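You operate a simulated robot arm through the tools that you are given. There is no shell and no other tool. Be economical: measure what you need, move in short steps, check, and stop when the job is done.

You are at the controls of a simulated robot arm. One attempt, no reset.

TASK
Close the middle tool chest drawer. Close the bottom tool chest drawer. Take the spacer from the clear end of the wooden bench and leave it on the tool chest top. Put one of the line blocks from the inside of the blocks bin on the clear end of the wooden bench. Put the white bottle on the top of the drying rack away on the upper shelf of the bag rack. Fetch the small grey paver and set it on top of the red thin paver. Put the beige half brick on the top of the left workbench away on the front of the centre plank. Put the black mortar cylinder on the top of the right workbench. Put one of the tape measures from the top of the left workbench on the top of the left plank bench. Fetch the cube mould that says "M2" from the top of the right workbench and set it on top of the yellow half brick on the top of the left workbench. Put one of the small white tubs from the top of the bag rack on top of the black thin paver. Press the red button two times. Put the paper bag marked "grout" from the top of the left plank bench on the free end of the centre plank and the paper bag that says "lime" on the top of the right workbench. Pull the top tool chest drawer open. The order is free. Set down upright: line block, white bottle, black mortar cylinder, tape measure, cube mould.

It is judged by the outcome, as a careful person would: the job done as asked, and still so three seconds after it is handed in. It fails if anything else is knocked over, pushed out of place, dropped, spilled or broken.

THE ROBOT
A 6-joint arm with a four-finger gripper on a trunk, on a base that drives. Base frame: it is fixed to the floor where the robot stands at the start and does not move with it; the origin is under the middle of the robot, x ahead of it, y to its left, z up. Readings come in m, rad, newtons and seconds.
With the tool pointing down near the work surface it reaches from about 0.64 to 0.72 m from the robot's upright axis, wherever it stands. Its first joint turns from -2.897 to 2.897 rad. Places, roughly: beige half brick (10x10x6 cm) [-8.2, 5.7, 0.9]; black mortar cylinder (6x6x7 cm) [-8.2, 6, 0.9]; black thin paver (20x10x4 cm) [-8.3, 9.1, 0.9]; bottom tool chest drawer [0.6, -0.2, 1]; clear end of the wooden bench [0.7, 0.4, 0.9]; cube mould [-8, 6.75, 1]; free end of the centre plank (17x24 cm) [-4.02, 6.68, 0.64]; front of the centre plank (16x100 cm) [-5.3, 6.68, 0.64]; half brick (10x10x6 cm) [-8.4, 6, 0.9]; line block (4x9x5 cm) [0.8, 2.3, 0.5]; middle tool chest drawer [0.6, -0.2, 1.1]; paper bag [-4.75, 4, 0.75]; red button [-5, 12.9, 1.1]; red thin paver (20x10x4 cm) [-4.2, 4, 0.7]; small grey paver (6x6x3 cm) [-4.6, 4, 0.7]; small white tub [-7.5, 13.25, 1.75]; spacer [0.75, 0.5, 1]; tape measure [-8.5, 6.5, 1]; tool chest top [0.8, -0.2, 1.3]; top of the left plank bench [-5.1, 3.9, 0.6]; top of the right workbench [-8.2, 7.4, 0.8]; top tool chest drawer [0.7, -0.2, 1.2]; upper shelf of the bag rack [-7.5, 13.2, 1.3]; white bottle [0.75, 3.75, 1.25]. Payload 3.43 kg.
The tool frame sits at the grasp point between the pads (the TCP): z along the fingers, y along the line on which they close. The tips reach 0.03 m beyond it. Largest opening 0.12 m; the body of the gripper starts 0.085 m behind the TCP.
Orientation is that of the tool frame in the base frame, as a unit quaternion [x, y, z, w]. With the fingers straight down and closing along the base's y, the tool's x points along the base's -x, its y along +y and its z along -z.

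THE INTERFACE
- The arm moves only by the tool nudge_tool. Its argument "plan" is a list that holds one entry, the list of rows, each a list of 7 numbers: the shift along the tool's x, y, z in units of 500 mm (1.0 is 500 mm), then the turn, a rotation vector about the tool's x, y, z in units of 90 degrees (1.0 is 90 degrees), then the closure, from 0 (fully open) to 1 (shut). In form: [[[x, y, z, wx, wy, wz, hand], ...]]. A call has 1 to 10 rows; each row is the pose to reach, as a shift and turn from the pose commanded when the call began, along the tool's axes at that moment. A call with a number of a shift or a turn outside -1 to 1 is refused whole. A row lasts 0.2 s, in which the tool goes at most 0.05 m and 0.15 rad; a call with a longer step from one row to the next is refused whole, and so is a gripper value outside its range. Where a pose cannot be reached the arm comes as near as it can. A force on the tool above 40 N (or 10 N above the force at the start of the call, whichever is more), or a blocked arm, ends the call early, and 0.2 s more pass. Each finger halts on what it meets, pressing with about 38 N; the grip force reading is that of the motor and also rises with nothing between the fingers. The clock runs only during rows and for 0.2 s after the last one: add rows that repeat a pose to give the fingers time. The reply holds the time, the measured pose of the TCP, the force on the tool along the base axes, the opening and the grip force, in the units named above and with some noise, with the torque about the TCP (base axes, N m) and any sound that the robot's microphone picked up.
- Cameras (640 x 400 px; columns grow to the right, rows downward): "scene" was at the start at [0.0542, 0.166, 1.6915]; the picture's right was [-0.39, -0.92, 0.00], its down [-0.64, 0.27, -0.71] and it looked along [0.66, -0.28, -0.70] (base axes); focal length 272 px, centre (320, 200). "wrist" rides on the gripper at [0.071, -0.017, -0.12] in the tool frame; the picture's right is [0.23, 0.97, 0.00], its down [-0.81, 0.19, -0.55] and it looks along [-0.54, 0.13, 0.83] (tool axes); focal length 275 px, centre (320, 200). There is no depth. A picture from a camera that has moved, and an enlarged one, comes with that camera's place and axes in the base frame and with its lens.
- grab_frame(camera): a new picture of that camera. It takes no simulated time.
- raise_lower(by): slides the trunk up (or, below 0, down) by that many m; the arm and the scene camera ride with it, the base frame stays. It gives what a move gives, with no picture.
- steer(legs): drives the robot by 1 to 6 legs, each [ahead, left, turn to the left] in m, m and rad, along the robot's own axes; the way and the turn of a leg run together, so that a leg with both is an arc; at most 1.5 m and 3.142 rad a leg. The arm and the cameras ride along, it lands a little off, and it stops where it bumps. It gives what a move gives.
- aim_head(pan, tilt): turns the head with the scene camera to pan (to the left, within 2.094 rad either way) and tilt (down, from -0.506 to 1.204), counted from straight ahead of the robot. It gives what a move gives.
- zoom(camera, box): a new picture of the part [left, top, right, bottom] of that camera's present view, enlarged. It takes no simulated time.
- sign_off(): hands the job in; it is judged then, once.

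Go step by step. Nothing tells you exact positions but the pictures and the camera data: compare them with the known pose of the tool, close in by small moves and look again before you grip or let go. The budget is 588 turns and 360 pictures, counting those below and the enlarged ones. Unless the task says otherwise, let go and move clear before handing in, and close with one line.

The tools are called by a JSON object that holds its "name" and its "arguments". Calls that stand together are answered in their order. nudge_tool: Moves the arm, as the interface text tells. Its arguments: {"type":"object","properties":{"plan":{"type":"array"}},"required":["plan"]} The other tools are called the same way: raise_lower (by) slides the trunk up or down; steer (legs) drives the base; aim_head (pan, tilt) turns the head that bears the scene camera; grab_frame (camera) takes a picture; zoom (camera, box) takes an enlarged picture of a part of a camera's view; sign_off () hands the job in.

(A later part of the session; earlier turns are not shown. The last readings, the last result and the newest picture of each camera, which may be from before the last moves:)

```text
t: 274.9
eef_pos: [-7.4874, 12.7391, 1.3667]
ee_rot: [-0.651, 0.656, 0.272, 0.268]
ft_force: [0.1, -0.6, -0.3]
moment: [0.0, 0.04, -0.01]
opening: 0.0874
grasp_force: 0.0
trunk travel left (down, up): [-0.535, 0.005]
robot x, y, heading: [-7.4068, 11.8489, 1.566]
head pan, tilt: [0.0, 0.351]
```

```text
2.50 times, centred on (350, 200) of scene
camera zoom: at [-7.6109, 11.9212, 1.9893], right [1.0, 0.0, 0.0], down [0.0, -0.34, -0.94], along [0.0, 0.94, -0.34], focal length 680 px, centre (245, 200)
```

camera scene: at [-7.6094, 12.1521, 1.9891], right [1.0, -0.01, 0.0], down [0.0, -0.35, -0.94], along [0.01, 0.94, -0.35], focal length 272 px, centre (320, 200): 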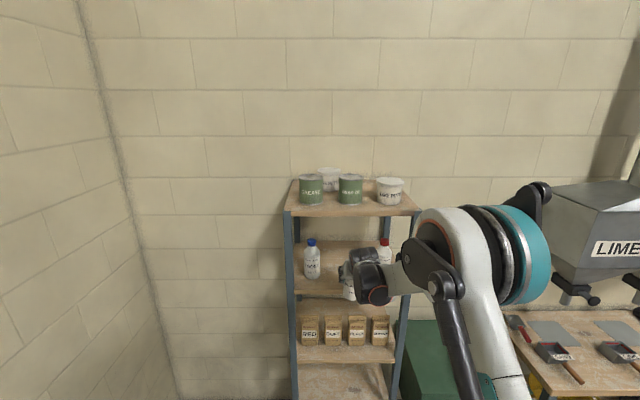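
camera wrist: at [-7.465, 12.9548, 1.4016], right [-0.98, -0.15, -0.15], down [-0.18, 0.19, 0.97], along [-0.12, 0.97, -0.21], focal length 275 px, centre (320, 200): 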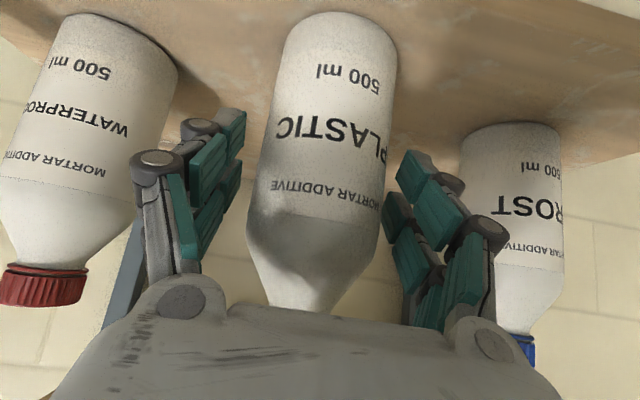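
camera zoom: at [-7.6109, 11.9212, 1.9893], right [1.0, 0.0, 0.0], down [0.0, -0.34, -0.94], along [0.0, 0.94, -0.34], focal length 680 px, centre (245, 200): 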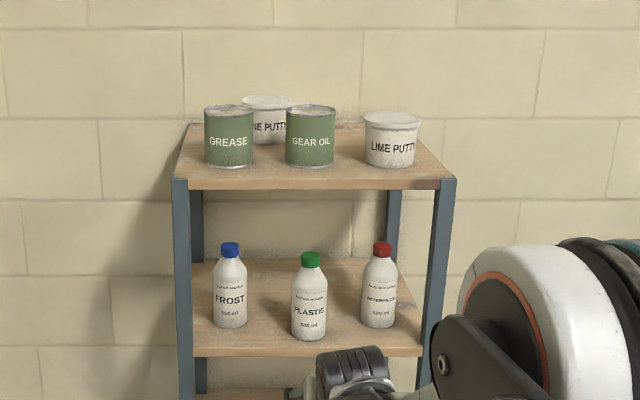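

Bottle is placed nicely. Now the front "lime putty" tub on the rack top, about (-7.34, 13.16, 1.62–1.705). Raise the arm clear in front first.

{"name": "nudge_tool", "arguments": {"plan": [[[-0.07, 0, -0.07, 0, 0, 0, 0], [-0.14, 0, -0.14, 0, 0, 0, 0], [-0.21, 0, -0.21, 0, 0, 0, 0], [-0.28, 0, -0.28, 0, 0, 0, 0], [-0.35, 0, -0.35, 0, 0, 0, 0], [-0.42, 0, -0.42, 0, 0, 0, 0]]]}}

{"name": "steer", "arguments": {"legs": [[0, -0.15, 0.005]]}}

{"name": "grab_frame", "arguments": {"camera": "wrist"}}

{"name": "grab_frame", "arguments": {"camera": "scene"}}

```text
t: 276.3
eef_pos: [-7.4853, 12.7417, 1.6626]
ee_rot: [-0.651, 0.656, 0.271, 0.269]
ft_force: [0.1, 0.8, 0.9]
moment: [0.0, 0.0, 0.02]
opening: 0.1201
grasp_force: 0.1
trunk travel left (down, up): [-0.535, 0.005]
robot x, y, heading: [-7.4081, 11.8521, 1.563]
head pan, tilt: [0.0, 0.351]
```

```text
t: 277.7
eef_pos: [-7.3318, 12.7419, 1.6611]
ee_rot: [-0.651, 0.655, 0.273, 0.268]
ft_force: [1.3, -0.2, 0.5]
moment: [-0.01, 0.08, 0.08]
opening: 0.1199
grasp_force: 0.1
trunk travel left (down, up): [-0.535, 0.005]
robot x, y, heading: [-7.2535, 11.8519, 1.568]
head pan, tilt: [0.0, 0.351]
```

```text
264 pictures are left
camera wrist: at [-7.3157, 12.6054, 1.696], right [-0.97, -0.16, -0.15], down [-0.18, 0.18, 0.97], along [-0.13, 0.97, -0.21], focal length 275 px, centre (320, 200)
```

wrist: 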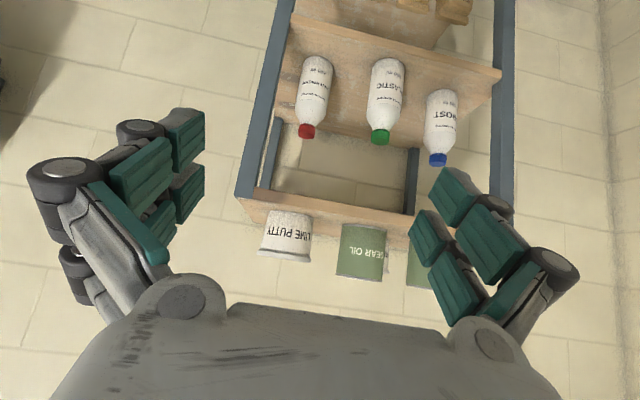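

```text
263 pictures are left
camera scene: at [-7.4543, 11.9219, 1.9896], right [1.0, 0.0, 0.0], down [0.0, -0.34, -0.94], along [0.0, 0.94, -0.34], focal length 272 px, centre (320, 200)
```

scene: 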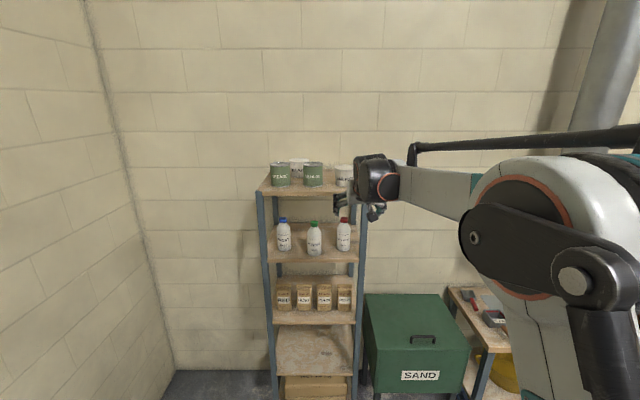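

{"name": "steer", "arguments": {"legs": [[0.27, 0.003, 0]]}}

{"name": "grab_frame", "arguments": {"camera": "wrist"}}

```text
t: 279.6
eef_pos: [-7.3456, 13.0124, 1.6601]
ee_rot: [0.654, -0.653, -0.273, -0.267]
ft_force: [-0.2, -0.1, -0.4]
moment: [-0.02, -0.03, 0.0]
opening: 0.1201
grasp_force: 0.0
trunk travel left (down, up): [-0.535, 0.005]
robot x, y, heading: [-7.2555, 12.1231, 1.575]
head pan, tilt: [0.0, 0.351]
```

```text
262 pictures are left
camera wrist: at [-7.3273, 12.8766, 1.6951], right [-0.97, -0.17, -0.15], down [-0.19, 0.18, 0.97], along [-0.13, 0.97, -0.21], focal length 275 px, centre (320, 200)
```

wrist: 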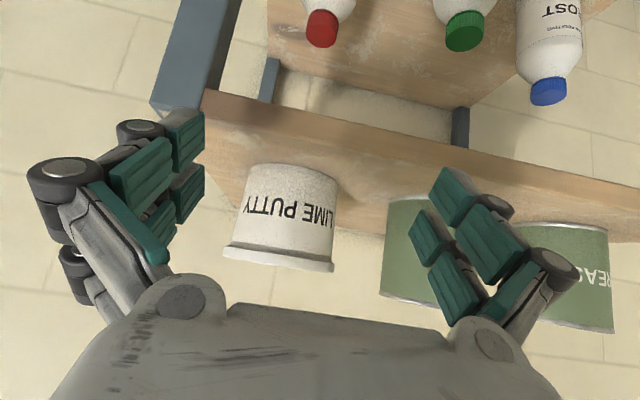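

{"name": "steer", "arguments": {"legs": [[0.07, -0.016, -0.004]]}}

{"name": "grab_frame", "arguments": {"camera": "wrist"}}

```text
t: 280.6
eef_pos: [-7.325, 13.0857, 1.6603]
ee_rot: [-0.652, 0.655, 0.272, 0.267]
ft_force: [0.5, 0.8, -1.3]
moment: [-0.02, 0.02, -0.01]
opening: 0.1199
grasp_force: 0.1
trunk travel left (down, up): [-0.535, 0.005]
robot x, y, heading: [-7.2442, 12.189, 1.577]
head pan, tilt: [0.0, 0.351]
```

```text
261 pictures are left
camera wrist: at [-7.3077, 12.9493, 1.6943], right [-0.97, -0.16, -0.15], down [-0.18, 0.19, 0.97], along [-0.13, 0.97, -0.21], focal length 275 px, centre (320, 200)
```

wrist: 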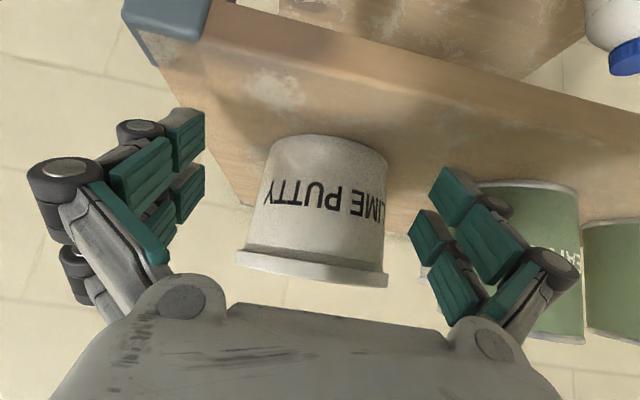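

{"name": "nudge_tool", "arguments": {"plan": [[[-0.05, 0, 0.05, 0, 0, 0, 0], [-0.1, 0, 0.1, 0, 0, 0, 0]]]}}

{"name": "grab_frame", "arguments": {"camera": "wrist"}}

```text
t: 281.2
eef_pos: [-7.3257, 13.1504, 1.6599]
ee_rot: [-0.653, 0.655, 0.272, 0.267]
ft_force: [-0.4, 0.3, -0.8]
moment: [0.01, -0.01, -0.01]
opening: 0.1201
grasp_force: 0.0
trunk travel left (down, up): [-0.535, 0.005]
robot x, y, heading: [-7.2414, 12.1925, 1.574]
head pan, tilt: [0.0, 0.351]
```

```text
260 pictures are left
camera wrist: at [-7.3083, 13.0162, 1.6952], right [-0.97, -0.16, -0.16], down [-0.18, 0.18, 0.97], along [-0.13, 0.97, -0.21], focal length 275 px, centre (320, 200)
```

wrist: 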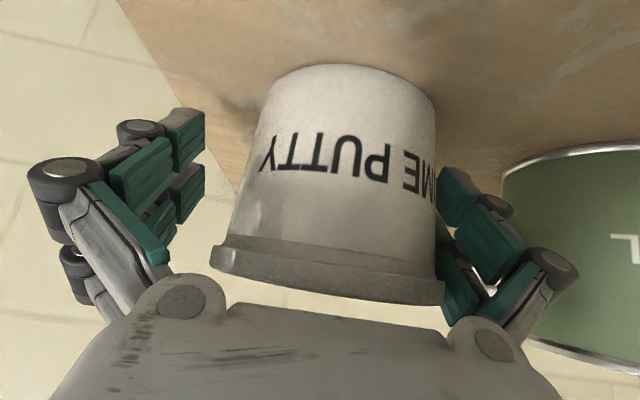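

{"name": "nudge_tool", "arguments": {"plan": [[[-0.006, 0.012, 0.006, 0, 0, 0, 0], [-0.006, 0.012, 0.006, 0, 0, 0, 0.15], [-0.006, 0.012, 0.006, 0, 0, 0, 0.3], [-0.006, 0.012, 0.006, 0, 0, 0, 0.5], [-0.006, 0.012, 0.006, 0, 0, 0, 0.7], [-0.006, 0.012, 0.006, 0, 0, 0, 0.7]]]}}

{"name": "grab_frame", "arguments": {"camera": "wrist"}}

```text
t: 282.6
eef_pos: [-7.3314, 13.1559, 1.6611]
ee_rot: [-0.652, 0.655, 0.272, 0.268]
ft_force: [1.2, 0.1, 0.3]
moment: [0.17, -0.05, -0.04]
opening: 0.1018
grasp_force: 38.6
trunk travel left (down, up): [-0.535, 0.005]
robot x, y, heading: [-7.2418, 12.1925, 1.57]
head pan, tilt: [0.0, 0.351]
```

```text
259 pictures are left
camera wrist: at [-7.3139, 13.0208, 1.6954], right [-0.97, -0.16, -0.15], down [-0.18, 0.18, 0.97], along [-0.13, 0.97, -0.21], focal length 275 px, centre (320, 200)
```

wrist: 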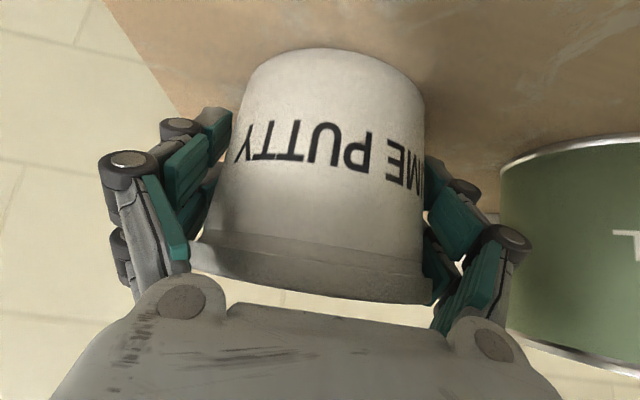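

Gripped at 10.2 cm. Lift straight up and check.

{"name": "nudge_tool", "arguments": {"plan": [[[-0.02, 0, -0.02, 0, 0, 0, 0.8], [-0.05, 0, -0.05, 0, 0, 0, 0.8], [-0.08, 0, -0.08, 0, 0, 0, 0.8]]]}}

{"name": "grab_frame", "arguments": {"camera": "wrist"}}

```text
t: 283.4
eef_pos: [-7.3301, 13.1572, 1.7185]
ee_rot: [-0.652, 0.654, 0.272, 0.268]
ft_force: [-0.4, 0.4, -7.3]
moment: [0.04, -0.02, -0.05]
opening: 0.1022
grasp_force: 37.8
trunk travel left (down, up): [-0.535, 0.005]
robot x, y, heading: [-7.2441, 12.1916, 1.573]
head pan, tilt: [0.0, 0.351]
```

```text
258 pictures are left
camera wrist: at [-7.3125, 13.0217, 1.7526], right [-0.97, -0.16, -0.15], down [-0.18, 0.18, 0.97], along [-0.13, 0.97, -0.21], focal length 275 px, centre (320, 200)
```

wrist: 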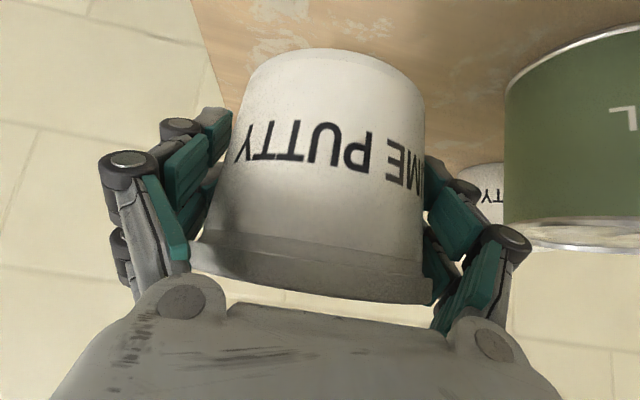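

Tub lifted. Back away to y≈11.3 and turn to face west, then look for the black thin paver near (-8.3, 9.1).

{"name": "steer", "arguments": {"legs": [[-0.85, -0.05, 0], [0, 0, 1.57]]}}

{"name": "aim_head", "arguments": {"pan": 0.6, "tilt": 0.45}}

{"name": "grab_frame", "arguments": {"camera": "scene"}}

```text
t: 291.9
eef_pos: [-8.1644, 11.2385, 1.7171]
ee_rot: [0.924, 0.006, -0.382, 0.007]
ft_force: [-0.1, -0.3, -6.3]
moment: [0.03, 0.05, -0.02]
opening: 0.1019
grasp_force: 37.9
trunk travel left (down, up): [-0.535, 0.005]
robot x, y, heading: [-7.1995, 11.3346, -3.125]
head pan, tilt: [0.0, 0.351]
```

```text
t: 292.9
eef_pos: [-8.1652, 11.2399, 1.7173]
ee_rot: [0.924, 0.005, -0.382, 0.007]
ft_force: [0.0, 0.2, -6.6]
moment: [0.01, 0.06, 0.0]
opening: 0.102
grasp_force: 38.1
trunk travel left (down, up): [-0.535, 0.005]
robot x, y, heading: [-7.1992, 11.3402, -3.127]
head pan, tilt: [0.6, 0.45]
```

```text
257 pictures are left
camera scene: at [-7.2538, 11.0836, 1.98], right [-0.58, 0.82, 0.0], down [0.36, 0.25, -0.9], along [-0.73, -0.52, -0.44], focal length 272 px, centre (320, 200)
```

scene: 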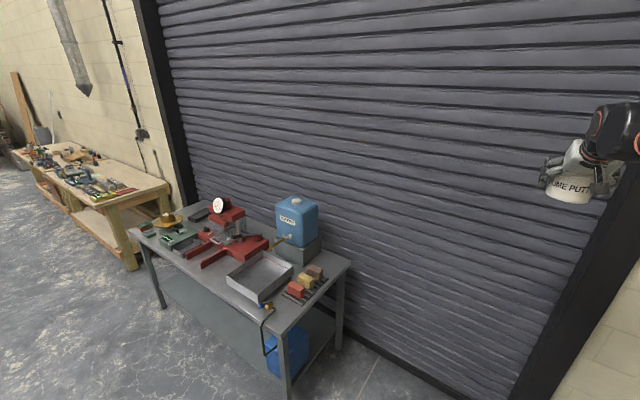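

{"name": "zoom", "arguments": {"camera": "scene", "box": [120, 180, 360, 340]}}

{"name": "zoom", "arguments": {"camera": "scene", "box": [0, 120, 180, 270]}}

```text
2.50 times, centred on (240, 260) of scene
camera zoom: at [-7.2538, 11.0836, 1.98], right [-0.58, 0.82, 0.0], down [0.36, 0.25, -0.9], along [-0.73, -0.52, -0.44], focal length 680 px, centre (520, 50)
```

zoom: 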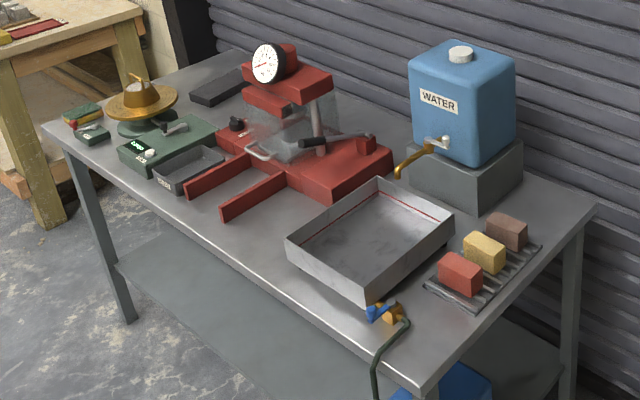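

```text
2.67 times, centred on (90, 195) of scene
camera zoom: at [-7.2538, 11.0836, 1.98], right [-0.58, 0.82, 0.0], down [0.36, 0.25, -0.9], along [-0.73, -0.52, -0.44], focal length 726 px, centre (933, 213)
```

zoom: 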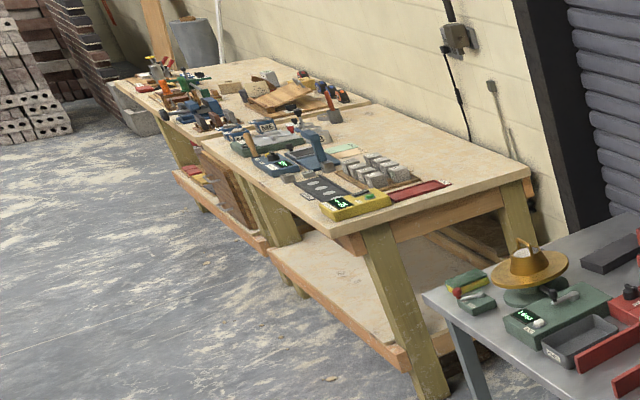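

The black paver is the dark slab at the rear of the grey table (≈(-8.27, 9.15)), behind a brass flow table. I'll strafe south for a closer look.

{"name": "steer", "arguments": {"legs": [[0, 1.2, -0.015], [0, 0.95, 0]]}}

{"name": "aim_head", "arguments": {"pan": 0.1, "tilt": 0.75}}

{"name": "grab_frame", "arguments": {"camera": "scene"}}

```text
t: 303.6
eef_pos: [-8.1928, 9.1291, 1.7175]
ee_rot: [0.924, -0.019, -0.382, -0.004]
ft_force: [-0.7, -0.6, -7.5]
moment: [0.03, 0.04, -0.03]
opening: 0.102
grasp_force: 37.9
trunk travel left (down, up): [-0.535, 0.005]
robot x, y, heading: [-7.2252, 9.1782, 3.102]
head pan, tilt: [0.6, 0.45]
```

```text
t: 304.5
eef_pos: [-8.1923, 9.1287, 1.7161]
ee_rot: [0.924, -0.019, -0.381, -0.004]
ft_force: [0.3, -0.6, -6.6]
moment: [-0.03, 0.04, -0.03]
opening: 0.1018
grasp_force: 38.0
trunk travel left (down, up): [-0.535, 0.005]
robot x, y, heading: [-7.2232, 9.1788, 3.103]
head pan, tilt: [0.099, 0.75]
```

```text
254 pictures are left
camera scene: at [-7.2967, 8.9689, 1.9536], right [-0.06, 1.0, 0.0], down [0.68, 0.04, -0.73], along [-0.73, -0.05, -0.68], focal length 272 px, centre (320, 200)
```

scene: 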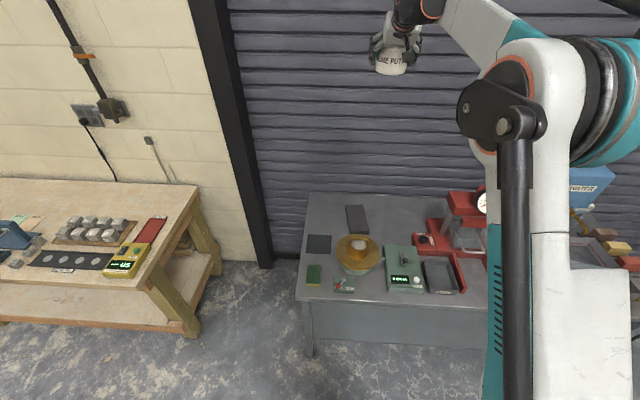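

{"name": "zoom", "arguments": {"camera": "scene", "box": [280, 170, 480, 310]}}

{"name": "grab_frame", "arguments": {"camera": "wrist"}}

```text
2.86 times, centred on (380, 240) of scene
camera zoom: at [-7.2967, 8.9689, 1.9536], right [-0.06, 1.0, 0.0], down [0.68, 0.04, -0.73], along [-0.73, -0.05, -0.68], focal length 778 px, centre (149, 86)
```

zoom: 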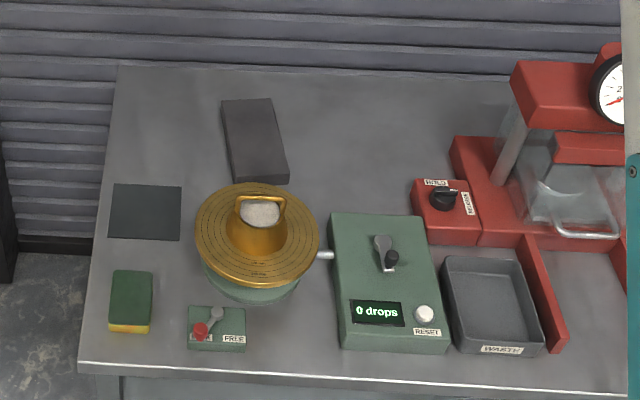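

```text
252 pictures are left
camera wrist: at [-8.057, 9.1413, 1.7521], right [0.13, -0.98, -0.15], down [-0.19, -0.18, 0.97], along [-0.97, -0.09, -0.21], focal length 275 px, centre (320, 200)
```

wrist: 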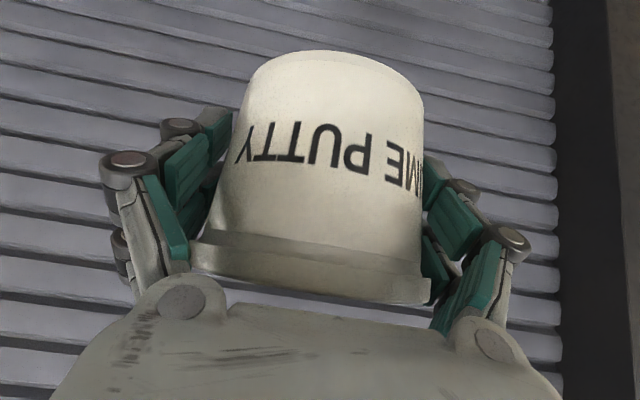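

The wrist joint rides low behind the tool, so coming over the brass flow table is risky. I'll approach diagonally from the south-east (heading ≈130°), where the table is clear: robot to about (-7.60, 8.42).

{"name": "steer", "arguments": {"legs": [[0, 0, -0.833], [-0.338, 0.78, 0]]}}

{"name": "aim_head", "arguments": {"pan": 0.0, "tilt": 0.75}}

{"name": "grab_frame", "arguments": {"camera": "scene"}}

```text
t: 311.3
eef_pos: [-8.3154, 9.0803, 1.7171]
ee_rot: [0.841, -0.385, -0.349, -0.154]
ft_force: [0.0, -0.9, -6.7]
moment: [0.04, 0.02, -0.04]
opening: 0.1017
grasp_force: 38.0
trunk travel left (down, up): [-0.535, 0.005]
robot x, y, heading: [-7.6148, 8.4083, 2.29]
head pan, tilt: [0.099, 0.75]
```

```text
t: 311.9
eef_pos: [-8.3158, 9.08, 1.7174]
ee_rot: [0.841, -0.385, -0.348, -0.155]
ft_force: [-0.8, 0.9, -7.0]
moment: [0.02, 0.03, 0.01]
opening: 0.1019
grasp_force: 38.3
trunk travel left (down, up): [-0.535, 0.005]
robot x, y, heading: [-7.6131, 8.4054, 2.288]
head pan, tilt: [0.0, 0.75]
```

```text
251 pictures are left
camera scene: at [-7.8112, 8.322, 1.9535], right [0.75, 0.66, 0.0], down [0.45, -0.51, -0.73], along [-0.48, 0.55, -0.68], focal length 272 px, centre (320, 200)
```

scene: 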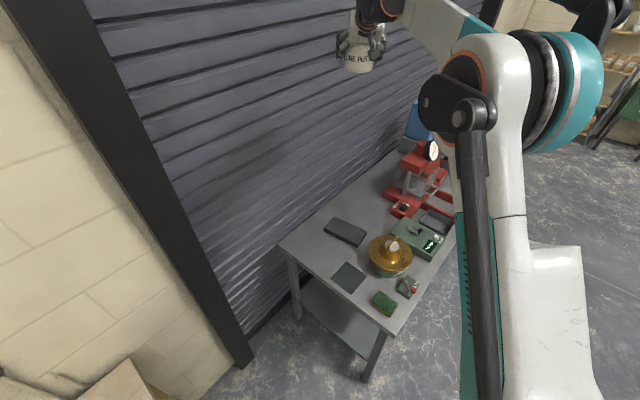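

Triangulated paver centre: (-8.32, 9.10), top z≈0.88. The tub is already nearly above it; lower in stages.

{"name": "steer", "arguments": {"legs": [[0.012, -0.015, 0]]}}

{"name": "raise_lower", "arguments": {"by": -0.4}}

{"name": "grab_frame", "arguments": {"camera": "scene"}}

{"name": "grab_frame", "arguments": {"camera": "wrist"}}

```text
t: 312.7
eef_pos: [-8.3134, 9.0971, 1.7172]
ee_rot: [0.841, -0.384, -0.348, -0.155]
ft_force: [-0.2, -0.1, -7.8]
moment: [0.03, -0.01, -0.02]
opening: 0.1017
grasp_force: 37.9
trunk travel left (down, up): [-0.535, 0.005]
robot x, y, heading: [-7.6157, 8.4295, 2.29]
head pan, tilt: [0.0, 0.75]
```

```text
t: 316.6
eef_pos: [-8.311, 9.0991, 1.3163]
ee_rot: [0.841, -0.384, -0.349, -0.154]
ft_force: [0.5, -0.1, -6.8]
moment: [0.02, 0.02, -0.03]
opening: 0.1017
grasp_force: 37.8
trunk travel left (down, up): [-0.135, 0.405]
robot x, y, heading: [-7.6175, 8.4276, 2.288]
head pan, tilt: [0.0, 0.75]
```

```text
250 pictures are left
camera scene: at [-7.8079, 8.34, 1.5536], right [0.75, 0.66, 0.0], down [0.45, -0.51, -0.73], along [-0.48, 0.55, -0.68], focal length 272 px, centre (320, 200)
```

scene: 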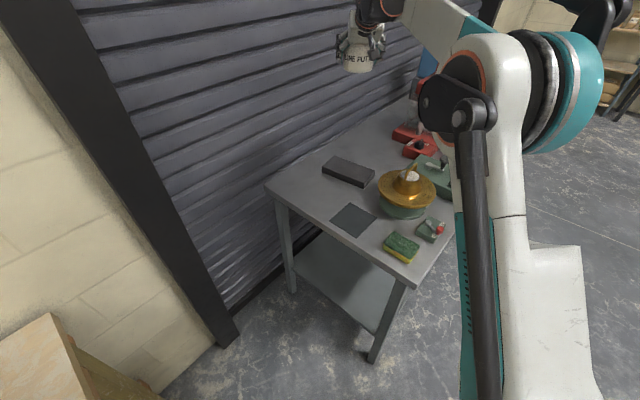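

```text
249 pictures are left
camera wrist: at [-8.2105, 9.0076, 1.3523], right [-0.63, -0.76, -0.15], down [-0.26, 0.02, 0.97], along [-0.73, 0.65, -0.21], focal length 275 px, centre (320, 200)
```

wrist: 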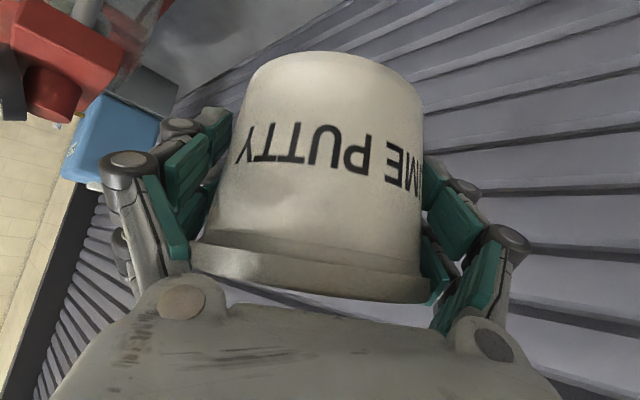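

{"name": "raise_lower", "arguments": {"by": -0.13}}

{"name": "nudge_tool", "arguments": {"plan": [[[0.06, 0, 0.06, 0, 0, 0, 0.8], [0.12, 0, 0.12, 0, 0, 0, 0.8], [0.18, 0, 0.18, 0, 0, 0, 0.8], [0.24, 0, 0.24, 0, 0, 0, 0.8]]]}}

{"name": "grab_frame", "arguments": {"camera": "scene"}}

{"name": "grab_frame", "arguments": {"camera": "wrist"}}

```text
t: 318.1
eef_pos: [-8.3108, 9.0985, 1.1882]
ee_rot: [0.841, -0.384, -0.348, -0.155]
ft_force: [0.2, 0.1, -7.6]
moment: [0.04, 0.05, -0.01]
opening: 0.1019
grasp_force: 38.2
trunk travel left (down, up): [-0.005, 0.535]
robot x, y, heading: [-7.6141, 8.4268, 2.286]
head pan, tilt: [0.0, 0.75]
```

```text
t: 319.1
eef_pos: [-8.3119, 9.0975, 1.015]
ee_rot: [0.841, -0.384, -0.349, -0.155]
ft_force: [0.3, -0.2, -7.1]
moment: [0.03, 0.07, -0.02]
opening: 0.1017
grasp_force: 37.9
trunk travel left (down, up): [-0.005, 0.535]
robot x, y, heading: [-7.6129, 8.4256, 2.291]
head pan, tilt: [0.0, 0.75]
```

```text
248 pictures are left
camera scene: at [-7.808, 8.3399, 1.4235], right [0.75, 0.66, 0.0], down [0.45, -0.51, -0.73], along [-0.48, 0.55, -0.68], focal length 272 px, centre (320, 200)
```

scene: 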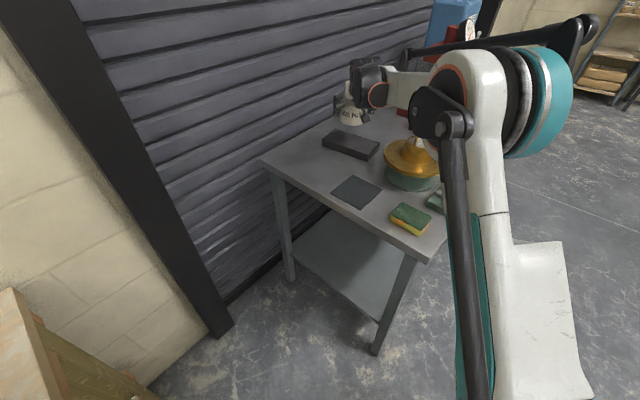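

```text
247 pictures are left
camera wrist: at [-8.2119, 9.0065, 1.0498], right [-0.63, -0.76, -0.16], down [-0.26, 0.02, 0.97], along [-0.73, 0.65, -0.21], focal length 275 px, centre (320, 200)
```

wrist: 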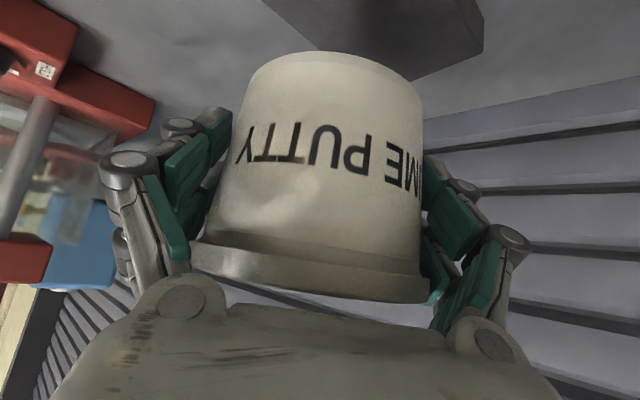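

Paver corner in the wrist view confirms alignment. Lower the rest slowly to contact.

{"name": "nudge_tool", "arguments": {"plan": [[[0.05, 0.004, 0.05, 0, 0, 0, 0.8], [0.09, 0.008, 0.09, 0, 0, 0, 0.8], [0.105, 0.008, 0.105, 0, 0, 0, 0.8], [0.113, 0.008, 0.113, 0, 0, 0, 0.8], [0.119, 0.008, 0.119, 0, 0, 0, 0.8], [0.125, 0.008, 0.125, 0, 0, 0, 0.8], [0.131, 0.008, 0.131, 0, 0, 0, 0.8], [0.137, 0.008, 0.137, 0, 0, 0, 0.8], [0.143, 0.008, 0.143, 0, 0, 0, 0.8]]]}}

{"name": "grab_frame", "arguments": {"camera": "wrist"}}

{"name": "zoom", "arguments": {"camera": "scene", "box": [280, 60, 460, 220]}}

```text
t: 321.1
eef_pos: [-8.3149, 9.0917, 0.9183]
ee_rot: [0.84, -0.385, -0.35, -0.155]
ft_force: [-3.8, 2.9, 23.3]
moment: [-0.18, 0.06, -0.09]
opening: 0.1016
grasp_force: 37.9
trunk travel left (down, up): [-0.005, 0.535]
robot x, y, heading: [-7.6148, 8.4249, 2.289]
head pan, tilt: [0.0, 0.75]
```

```text
246 pictures are left
camera wrist: at [-8.2132, 9.0011, 0.9533], right [-0.63, -0.76, -0.15], down [-0.26, 0.02, 0.97], along [-0.73, 0.65, -0.21], focal length 275 px, centre (320, 200)
```

wrist: 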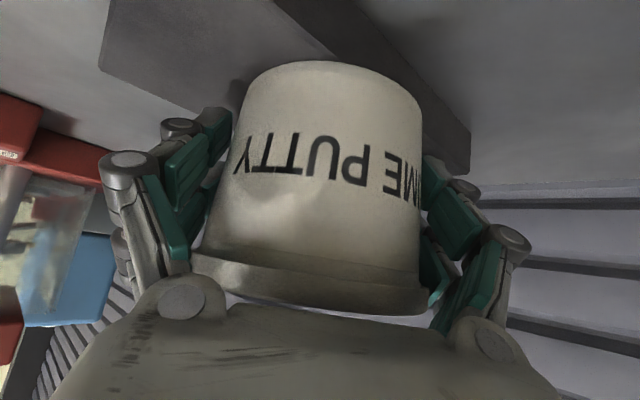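

```text
2.50 times, centred on (370, 140) of scene
camera zoom: at [-7.8062, 8.3383, 1.424], right [0.75, 0.66, 0.0], down [0.45, -0.51, -0.73], along [-0.48, 0.55, -0.68], focal length 680 px, centre (195, 350)
```

zoom: 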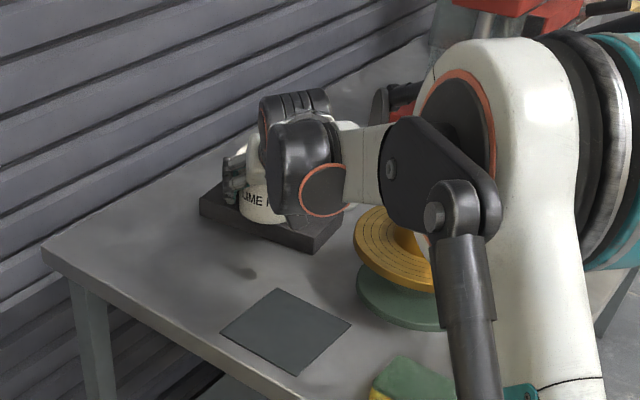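

Tub sits on the paver. Open fully and withdraw horizontally away from it.

{"name": "nudge_tool", "arguments": {"plan": [[[-0.006, 0, -0.006, 0, 0, 0, 0.5], [-0.006, 0, -0.006, 0, 0, 0, 0.1], [-0.006, 0, -0.006, 0, 0, 0, 0], [-0.006, 0, -0.006, 0, 0, 0, 0]]]}}

{"name": "grab_frame", "arguments": {"camera": "wrist"}}

```text
t: 322.1
eef_pos: [-8.3157, 9.0929, 0.9193]
ee_rot: [0.841, -0.384, -0.349, -0.155]
ft_force: [0.4, 0.3, -0.5]
moment: [-0.03, 0.01, -0.02]
opening: 0.12
grasp_force: 0.0
trunk travel left (down, up): [-0.005, 0.535]
robot x, y, heading: [-7.6124, 8.4243, 2.288]
head pan, tilt: [0.0, 0.75]
```

```text
244 pictures are left
camera wrist: at [-8.2141, 9.0025, 0.9555], right [-0.63, -0.76, -0.15], down [-0.26, 0.02, 0.97], along [-0.73, 0.65, -0.21], focal length 275 px, centre (320, 200)
```

wrist: 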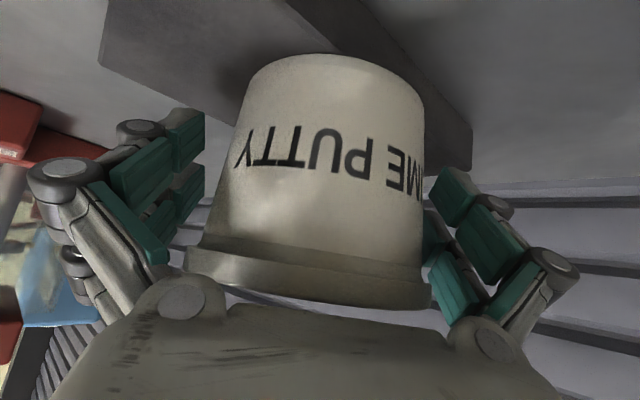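

{"name": "nudge_tool", "arguments": {"plan": [[[0.01, 0.006, -0.02, 0, 0, 0, 0], [0.05, 0.006, -0.06, 0, 0, 0, 0], [0.09, 0.006, -0.11, 0, 0, 0, 0], [0.12, 0.006, -0.17, 0, 0, 0, 0], [0.1, 0.006, -0.25, 0, 0, 0, 0], [0.05, 0.006, -0.32, 0, 0, 0, 0]]]}}

{"name": "grab_frame", "arguments": {"camera": "wrist"}}

{"name": "zoom", "arguments": {"camera": "scene", "box": [280, 60, 460, 220]}}

```text
t: 323.5
eef_pos: [-8.2293, 8.994, 1.0173]
ee_rot: [0.841, -0.384, -0.349, -0.155]
ft_force: [0.5, 0.4, -0.5]
moment: [0.02, -0.01, -0.01]
opening: 0.1202
grasp_force: 0.1
trunk travel left (down, up): [-0.005, 0.535]
robot x, y, heading: [-7.613, 8.4252, 2.287]
head pan, tilt: [0.0, 0.75]
```

```text
243 pictures are left
camera wrist: at [-8.1281, 8.9029, 1.0521], right [-0.63, -0.76, -0.15], down [-0.26, 0.02, 0.97], along [-0.73, 0.65, -0.21], focal length 275 px, centre (320, 200)
```

wrist: 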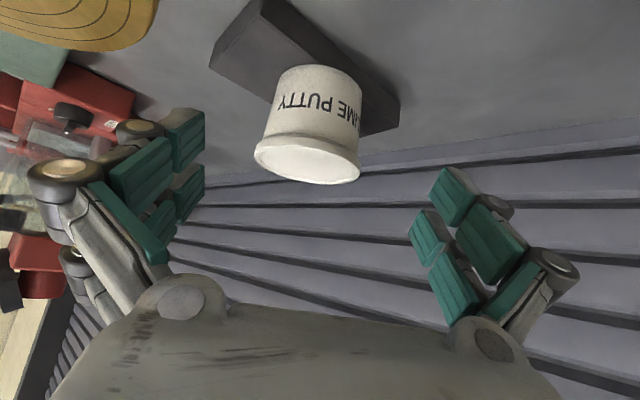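

```text
2.50 times, centred on (370, 140) of scene
camera zoom: at [-7.8073, 8.3393, 1.4237], right [0.75, 0.66, 0.0], down [0.45, -0.51, -0.73], along [-0.48, 0.55, -0.68], focal length 680 px, centre (195, 350)
```

zoom: 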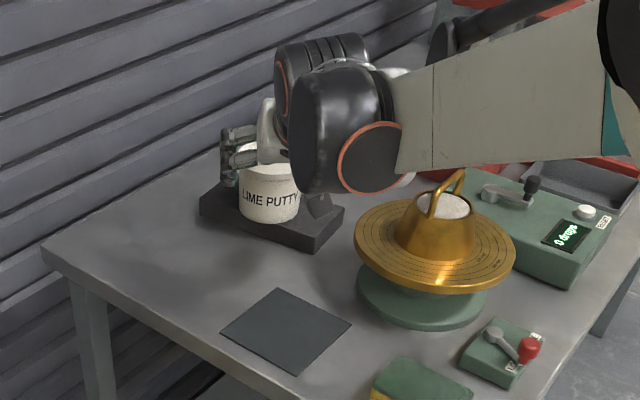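

Tub placed and nothing disturbed. Now raise, back off, face west and look at the workbenches.

{"name": "raise_lower", "arguments": {"by": 0.35}}

{"name": "steer", "arguments": {"legs": [[-0.7, 0, 0], [0, 0, 0.855], [0, 0.6, 0]]}}

{"name": "aim_head", "arguments": {"pan": 0.3, "tilt": 0.6}}

{"name": "grab_frame", "arguments": {"camera": "scene"}}

```text
t: 326.9
eef_pos: [-8.2305, 8.9936, 1.367]
ee_rot: [0.841, -0.384, -0.349, -0.155]
ft_force: [-0.3, 0.2, 0.4]
moment: [-0.05, 0.03, -0.02]
opening: 0.1198
grasp_force: 0.0
trunk travel left (down, up): [-0.355, 0.185]
robot x, y, heading: [-7.6111, 8.4271, 2.288]
head pan, tilt: [0.0, 0.75]
```

```text
t: 336.1
eef_pos: [-7.9742, 7.1823, 1.3664]
ee_rot: [0.924, 0.004, -0.382, 0.006]
ft_force: [-0.5, 0.0, 0.0]
moment: [0.03, -0.01, -0.02]
opening: 0.1201
grasp_force: 0.2
trunk travel left (down, up): [-0.355, 0.185]
robot x, y, heading: [-7.1429, 7.2807, -3.128]
head pan, tilt: [0.0, 0.75]
```

```text
t: 336.9
eef_pos: [-7.9728, 7.183, 1.3666]
ee_rot: [0.924, 0.004, -0.381, 0.006]
ft_force: [-0.4, -0.5, -0.5]
moment: [-0.02, -0.01, 0.0]
opening: 0.12
grasp_force: 0.1
trunk travel left (down, up): [-0.355, 0.185]
robot x, y, heading: [-7.1402, 7.2861, -3.126]
head pan, tilt: [0.3, 0.6]
```

```text
241 pictures are left
camera scene: at [-7.2053, 7.0552, 1.7864], right [-0.31, 0.95, 0.0], down [0.54, 0.17, -0.82], along [-0.78, -0.25, -0.57], focal length 272 px, centre (320, 200)
```

scene: 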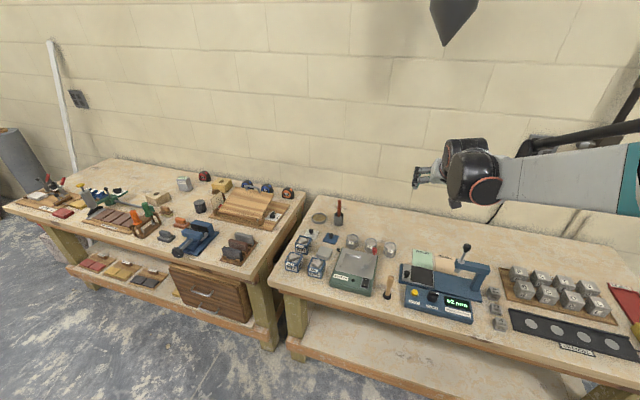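

{"name": "zoom", "arguments": {"camera": "scene", "box": [0, 150, 320, 280]}}

{"name": "zoom", "arguments": {"camera": "scene", "box": [260, 200, 480, 340]}}

{"name": "zoom", "arguments": {"camera": "scene", "box": [460, 220, 640, 370]}}

```text
2.00 times, centred on (160, 215) of scene
camera zoom: at [-7.2053, 7.0552, 1.7864], right [-0.31, 0.95, 0.0], down [0.54, 0.17, -0.82], along [-0.78, -0.25, -0.57], focal length 544 px, centre (640, 170)
```

zoom: 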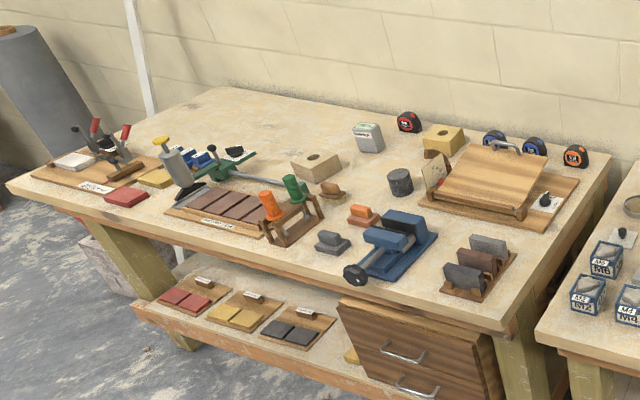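

```text
2.86 times, centred on (370, 270) of scene
camera zoom: at [-7.2053, 7.0552, 1.7864], right [-0.31, 0.95, 0.0], down [0.54, 0.17, -0.82], along [-0.78, -0.25, -0.57], focal length 778 px, centre (177, 0)
```

zoom: 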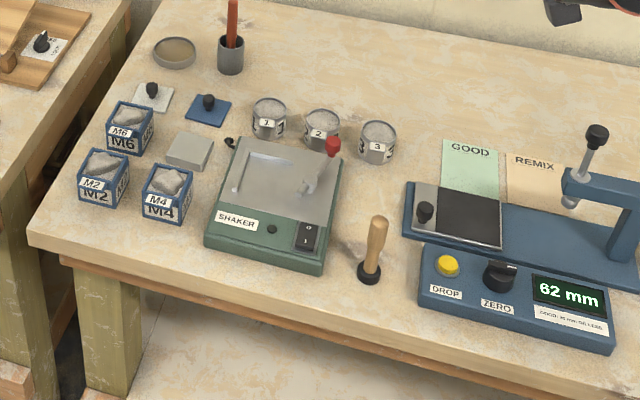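

```text
2.67 times, centred on (550, 295) of scene
camera zoom: at [-7.2053, 7.0552, 1.7864], right [-0.31, 0.95, 0.0], down [0.54, 0.17, -0.82], along [-0.78, -0.25, -0.57], focal length 726 px, centre (-293, -53)
```

zoom: 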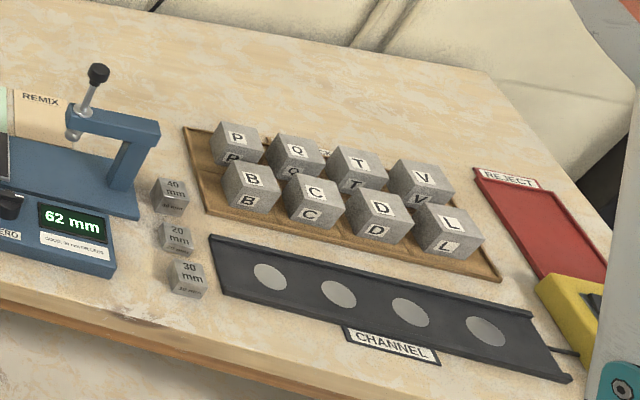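

Layout is clear: M2 mould is front-left on the right bench (≈(-7.98, 6.68)); tapes at the back of the left bench; black cylinder ≈(-8.2, 6.0). I'll bring the tool vertical again.

{"name": "nudge_tool", "arguments": {"plan": [[[0.031, 0, -0.031, 0, 0.085, 0, 0], [0.062, 0, -0.062, 0, 0.17, 0, 0], [0.093, 0, -0.093, 0, 0.255, 0, 0], [0.124, 0, -0.124, 0, 0.34, 0, 0], [0.155, 0, -0.155, 0, 0.425, 0, 0], [0.184, 0, -0.184, 0, 0.5, 0, 0]]]}}

{"name": "steer", "arguments": {"legs": [[0.1, 0.53, -0.015]]}}

{"name": "grab_frame", "arguments": {"camera": "wrist"}}

{"name": "aim_head", "arguments": {"pan": 0.1, "tilt": 0.75}}

{"name": "grab_frame", "arguments": {"camera": "scene"}}

```text
t: 338.3
eef_pos: [-7.8431, 7.1844, 1.3686]
ee_rot: [1.0, 0.005, 0.002, 0.005]
ft_force: [-0.5, -0.3, -1.2]
moment: [0.0, -0.03, 0.0]
opening: 0.1201
grasp_force: 0.0
trunk travel left (down, up): [-0.355, 0.185]
robot x, y, heading: [-7.1428, 7.2825, -3.131]
head pan, tilt: [0.3, 0.6]
```

```text
t: 341.4
eef_pos: [-7.9425, 6.6824, 1.368]
ee_rot: [1.0, -0.005, 0.001, 0.004]
ft_force: [0.0, -1.0, 0.7]
moment: [0.04, 0.0, 0.01]
opening: 0.1199
grasp_force: 0.0
trunk travel left (down, up): [-0.355, 0.185]
robot x, y, heading: [-7.2389, 6.7689, 3.136]
head pan, tilt: [0.3, 0.6]
```

```text
237 pictures are left
camera wrist: at [-7.8706, 6.6994, 1.4887], right [0.22, -0.98, 0.01], down [-0.81, -0.18, 0.55], along [-0.54, -0.13, -0.83], focal length 275 px, centre (320, 200)
```

wrist: 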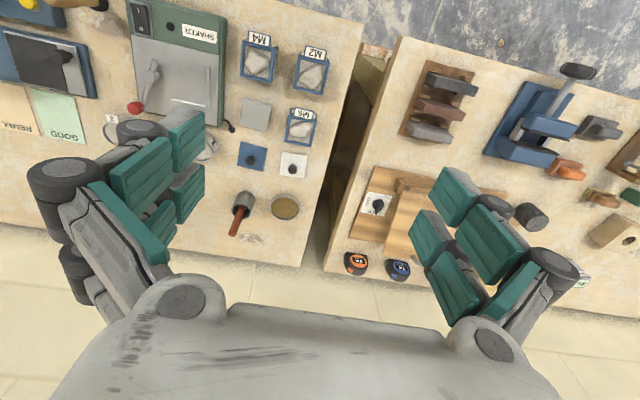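

```text
t: 342.1
eef_pos: [-7.9419, 6.6829, 1.3678]
ee_rot: [1.0, -0.004, 0.0, 0.003]
ft_force: [0.0, 0.2, 0.2]
moment: [0.04, 0.0, 0.0]
opening: 0.1202
grasp_force: 0.1
trunk travel left (down, up): [-0.355, 0.185]
robot x, y, heading: [-7.2385, 6.7661, 3.13]
head pan, tilt: [0.099, 0.75]
```

```text
236 pictures are left
camera scene: at [-7.3042, 6.5571, 1.7736], right [-0.09, 1.0, 0.0], down [0.68, 0.06, -0.73], along [-0.73, -0.07, -0.68], focal length 272 px, centre (320, 200)
```

scene: 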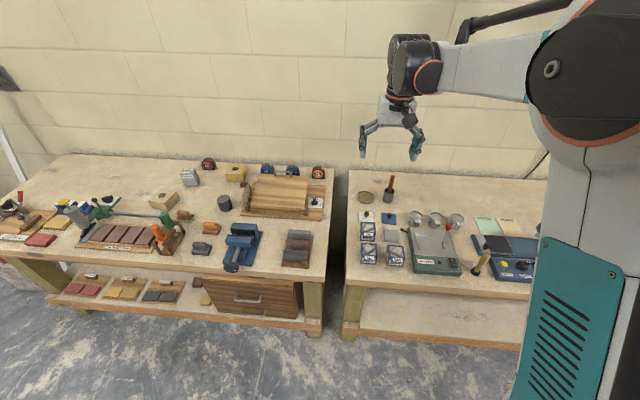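

{"name": "raise_lower", "arguments": {"by": -0.28}}

{"name": "grab_frame", "arguments": {"camera": "wrist"}}

{"name": "grab_frame", "arguments": {"camera": "scene"}}

```text
t: 344.9
eef_pos: [-7.9403, 6.6829, 1.0881]
ee_rot: [1.0, -0.004, 0.001, 0.003]
ft_force: [-0.6, -0.4, -0.6]
moment: [0.02, -0.03, 0.04]
opening: 0.1201
grasp_force: 0.0
trunk travel left (down, up): [-0.075, 0.465]
robot x, y, heading: [-7.2391, 6.7659, 3.137]
head pan, tilt: [0.099, 0.75]
```

```text
235 pictures are left
camera wrist: at [-7.8703, 6.7002, 1.2089], right [0.22, -0.98, 0.01], down [-0.81, -0.18, 0.55], along [-0.54, -0.13, -0.83], focal length 275 px, centre (320, 200)
```

wrist: 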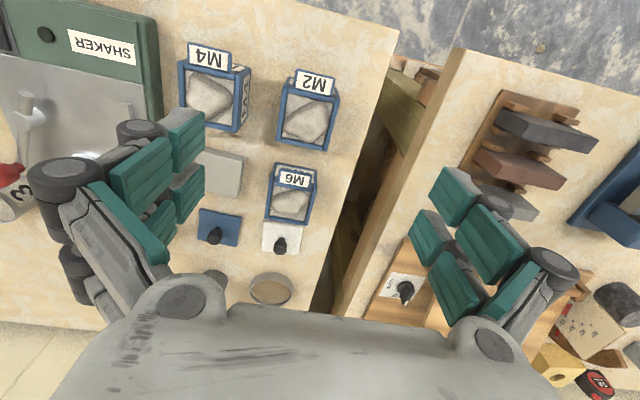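

```text
234 pictures are left
camera scene: at [-7.304, 6.5573, 1.4937], right [-0.09, 1.0, 0.0], down [0.68, 0.06, -0.73], along [-0.73, -0.07, -0.68], focal length 272 px, centre (320, 200)
```

scene: 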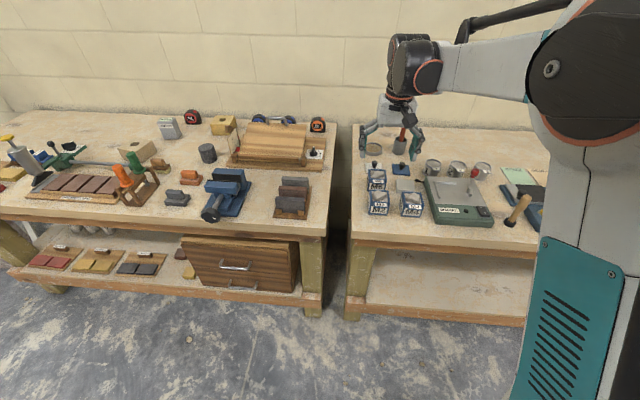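

M2's top is at about (-7.96, 6.693, 0.935), ~6 cm cube; the free sides are front/back, so I'll yaw the gripper 90°.

{"name": "nudge_tool", "arguments": {"plan": [[[0, 0, 0, 0, 0, 0.095, 0.2], [0, 0, 0, 0, 0, 0.19, 0.2], [0, 0, 0, 0, 0, 0.285, 0.2], [0, 0, 0, 0, 0, 0.38, 0.2], [0, 0, 0, 0, 0, 0.475, 0.2], [0, 0, 0, 0, 0, 0.57, 0.2], [0, 0, 0, 0, 0, 0.665, 0.2], [0, 0, 0, 0, 0, 0.76, 0.2], [0, 0, 0, 0, 0, 0.855, 0.2], [0, 0, 0, 0, 0, 0.95, 0.2]]]}}

{"name": "nudge_tool", "arguments": {"plan": [[[0.0, 0, 0, 0, 0, 0.05, 0.25], [-0.02, 0.04, 0, 0, 0, 0.05, 0.25]]]}}

{"name": "grab_frame", "arguments": {"camera": "wrist"}}

```text
t: 347.1
eef_pos: [-7.9415, 6.6825, 1.0877]
ee_rot: [0.73, -0.683, 0.005, 0.003]
ft_force: [-0.3, 0.2, -0.1]
moment: [-0.01, -0.01, 0.03]
opening: 0.0958
grasp_force: 0.0
trunk travel left (down, up): [-0.075, 0.465]
robot x, y, heading: [-7.2378, 6.7666, 3.136]
head pan, tilt: [0.099, 0.75]
```

```text
t: 347.7
eef_pos: [-7.9636, 6.6915, 1.0878]
ee_rot: [-0.704, 0.711, -0.003, -0.002]
ft_force: [-0.2, 0.8, -0.5]
moment: [0.03, 0.0, -0.01]
opening: 0.0899
grasp_force: 0.0
trunk travel left (down, up): [-0.075, 0.465]
robot x, y, heading: [-7.24, 6.767, 3.14]
head pan, tilt: [0.099, 0.75]
```

```text
233 pictures are left
camera wrist: at [-7.9464, 6.621, 1.2086], right [-0.98, -0.22, 0.0], down [-0.18, 0.82, 0.55], along [-0.12, 0.53, -0.84], focal length 275 px, centre (320, 200)
```

wrist: 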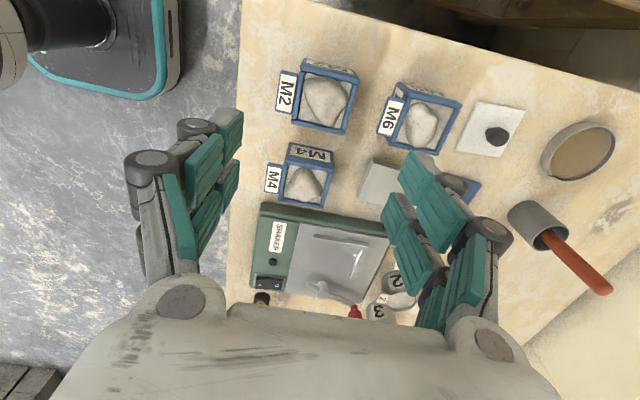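

{"name": "nudge_tool", "arguments": {"plan": [[[0.006, 0.01, 0.08, 0, 0, 0, 0.25], [0.006, 0.01, 0.16, 0, 0, 0, 0.25], [0.006, 0.01, 0.24, 0, 0, 0, 0.25]]]}}

{"name": "grab_frame", "arguments": {"camera": "wrist"}}

{"name": "zoom", "arguments": {"camera": "scene", "box": [330, 80, 530, 230]}}

```text
t: 348.5
eef_pos: [-7.966, 6.6859, 0.9666]
ee_rot: [-0.703, 0.711, -0.003, -0.002]
ft_force: [-0.2, -0.6, 0.1]
moment: [-0.01, 0.01, 0.0]
opening: 0.0899
grasp_force: 0.1
trunk travel left (down, up): [-0.075, 0.465]
robot x, y, heading: [-7.2375, 6.7684, 3.133]
head pan, tilt: [0.099, 0.75]
```

```text
232 pictures are left
camera wrist: at [-7.9506, 6.6146, 1.0869], right [-0.98, -0.22, 0.0], down [-0.19, 0.82, 0.55], along [-0.12, 0.53, -0.84], focal length 275 px, centre (320, 200)
```

wrist: 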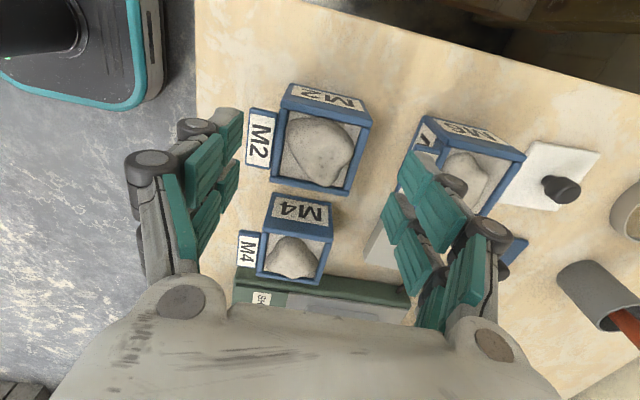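

```text
2.67 times, centred on (430, 155) of scene
camera zoom: at [-7.304, 6.5573, 1.4936], right [-0.09, 1.0, 0.0], down [0.68, 0.06, -0.73], along [-0.73, -0.07, -0.68], focal length 726 px, centre (27, 320)
```

zoom: 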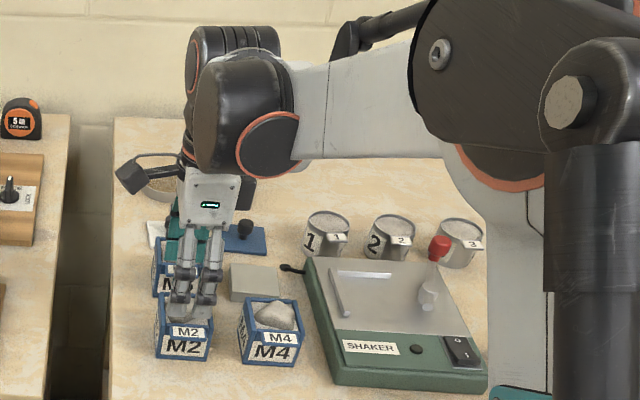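

The mould extends x −7.995…−7.925 including its tag, and M6's tag is at −8.02, so I'll narrow the opening to 8.4 cm, centre at −7.96, and descend.

{"name": "nudge_tool", "arguments": {"plan": [[[0.014, -0.012, 0, 0, 0, 0, 0.3], [0.014, -0.012, 0.03, 0, 0, 0, 0.3], [0.014, -0.012, 0.06, 0, 0, 0, 0.3], [0.014, -0.012, 0.09, 0, 0, 0, 0.3], [0.014, -0.012, 0.1, 0, 0, 0, 0.3]]]}}

{"name": "grab_frame", "arguments": {"camera": "wrist"}}

```text
t: 349.7
eef_pos: [-7.96, 6.6791, 0.9172]
ee_rot: [-0.704, 0.71, -0.003, -0.003]
ft_force: [-2.3, -0.4, 11.3]
moment: [0.24, 0.08, 0.08]
opening: 0.0876
grasp_force: 12.2
trunk travel left (down, up): [-0.075, 0.465]
robot x, y, heading: [-7.2387, 6.7703, 3.133]
head pan, tilt: [0.099, 0.75]
```

```text
230 pictures are left
camera wrist: at [-7.9453, 6.6076, 1.0382], right [-0.98, -0.22, 0.0], down [-0.18, 0.82, 0.55], along [-0.12, 0.53, -0.84], focal length 275 px, centre (320, 200)
```

wrist: 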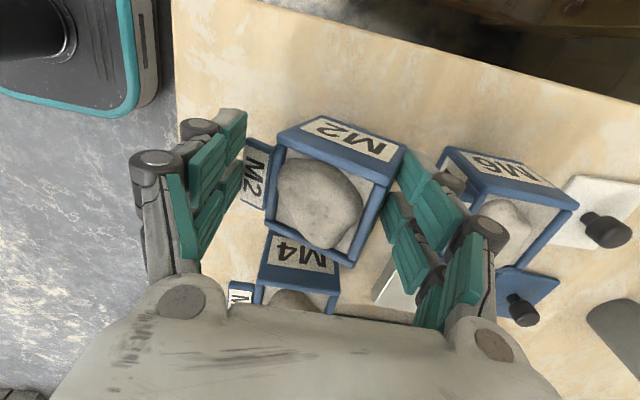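

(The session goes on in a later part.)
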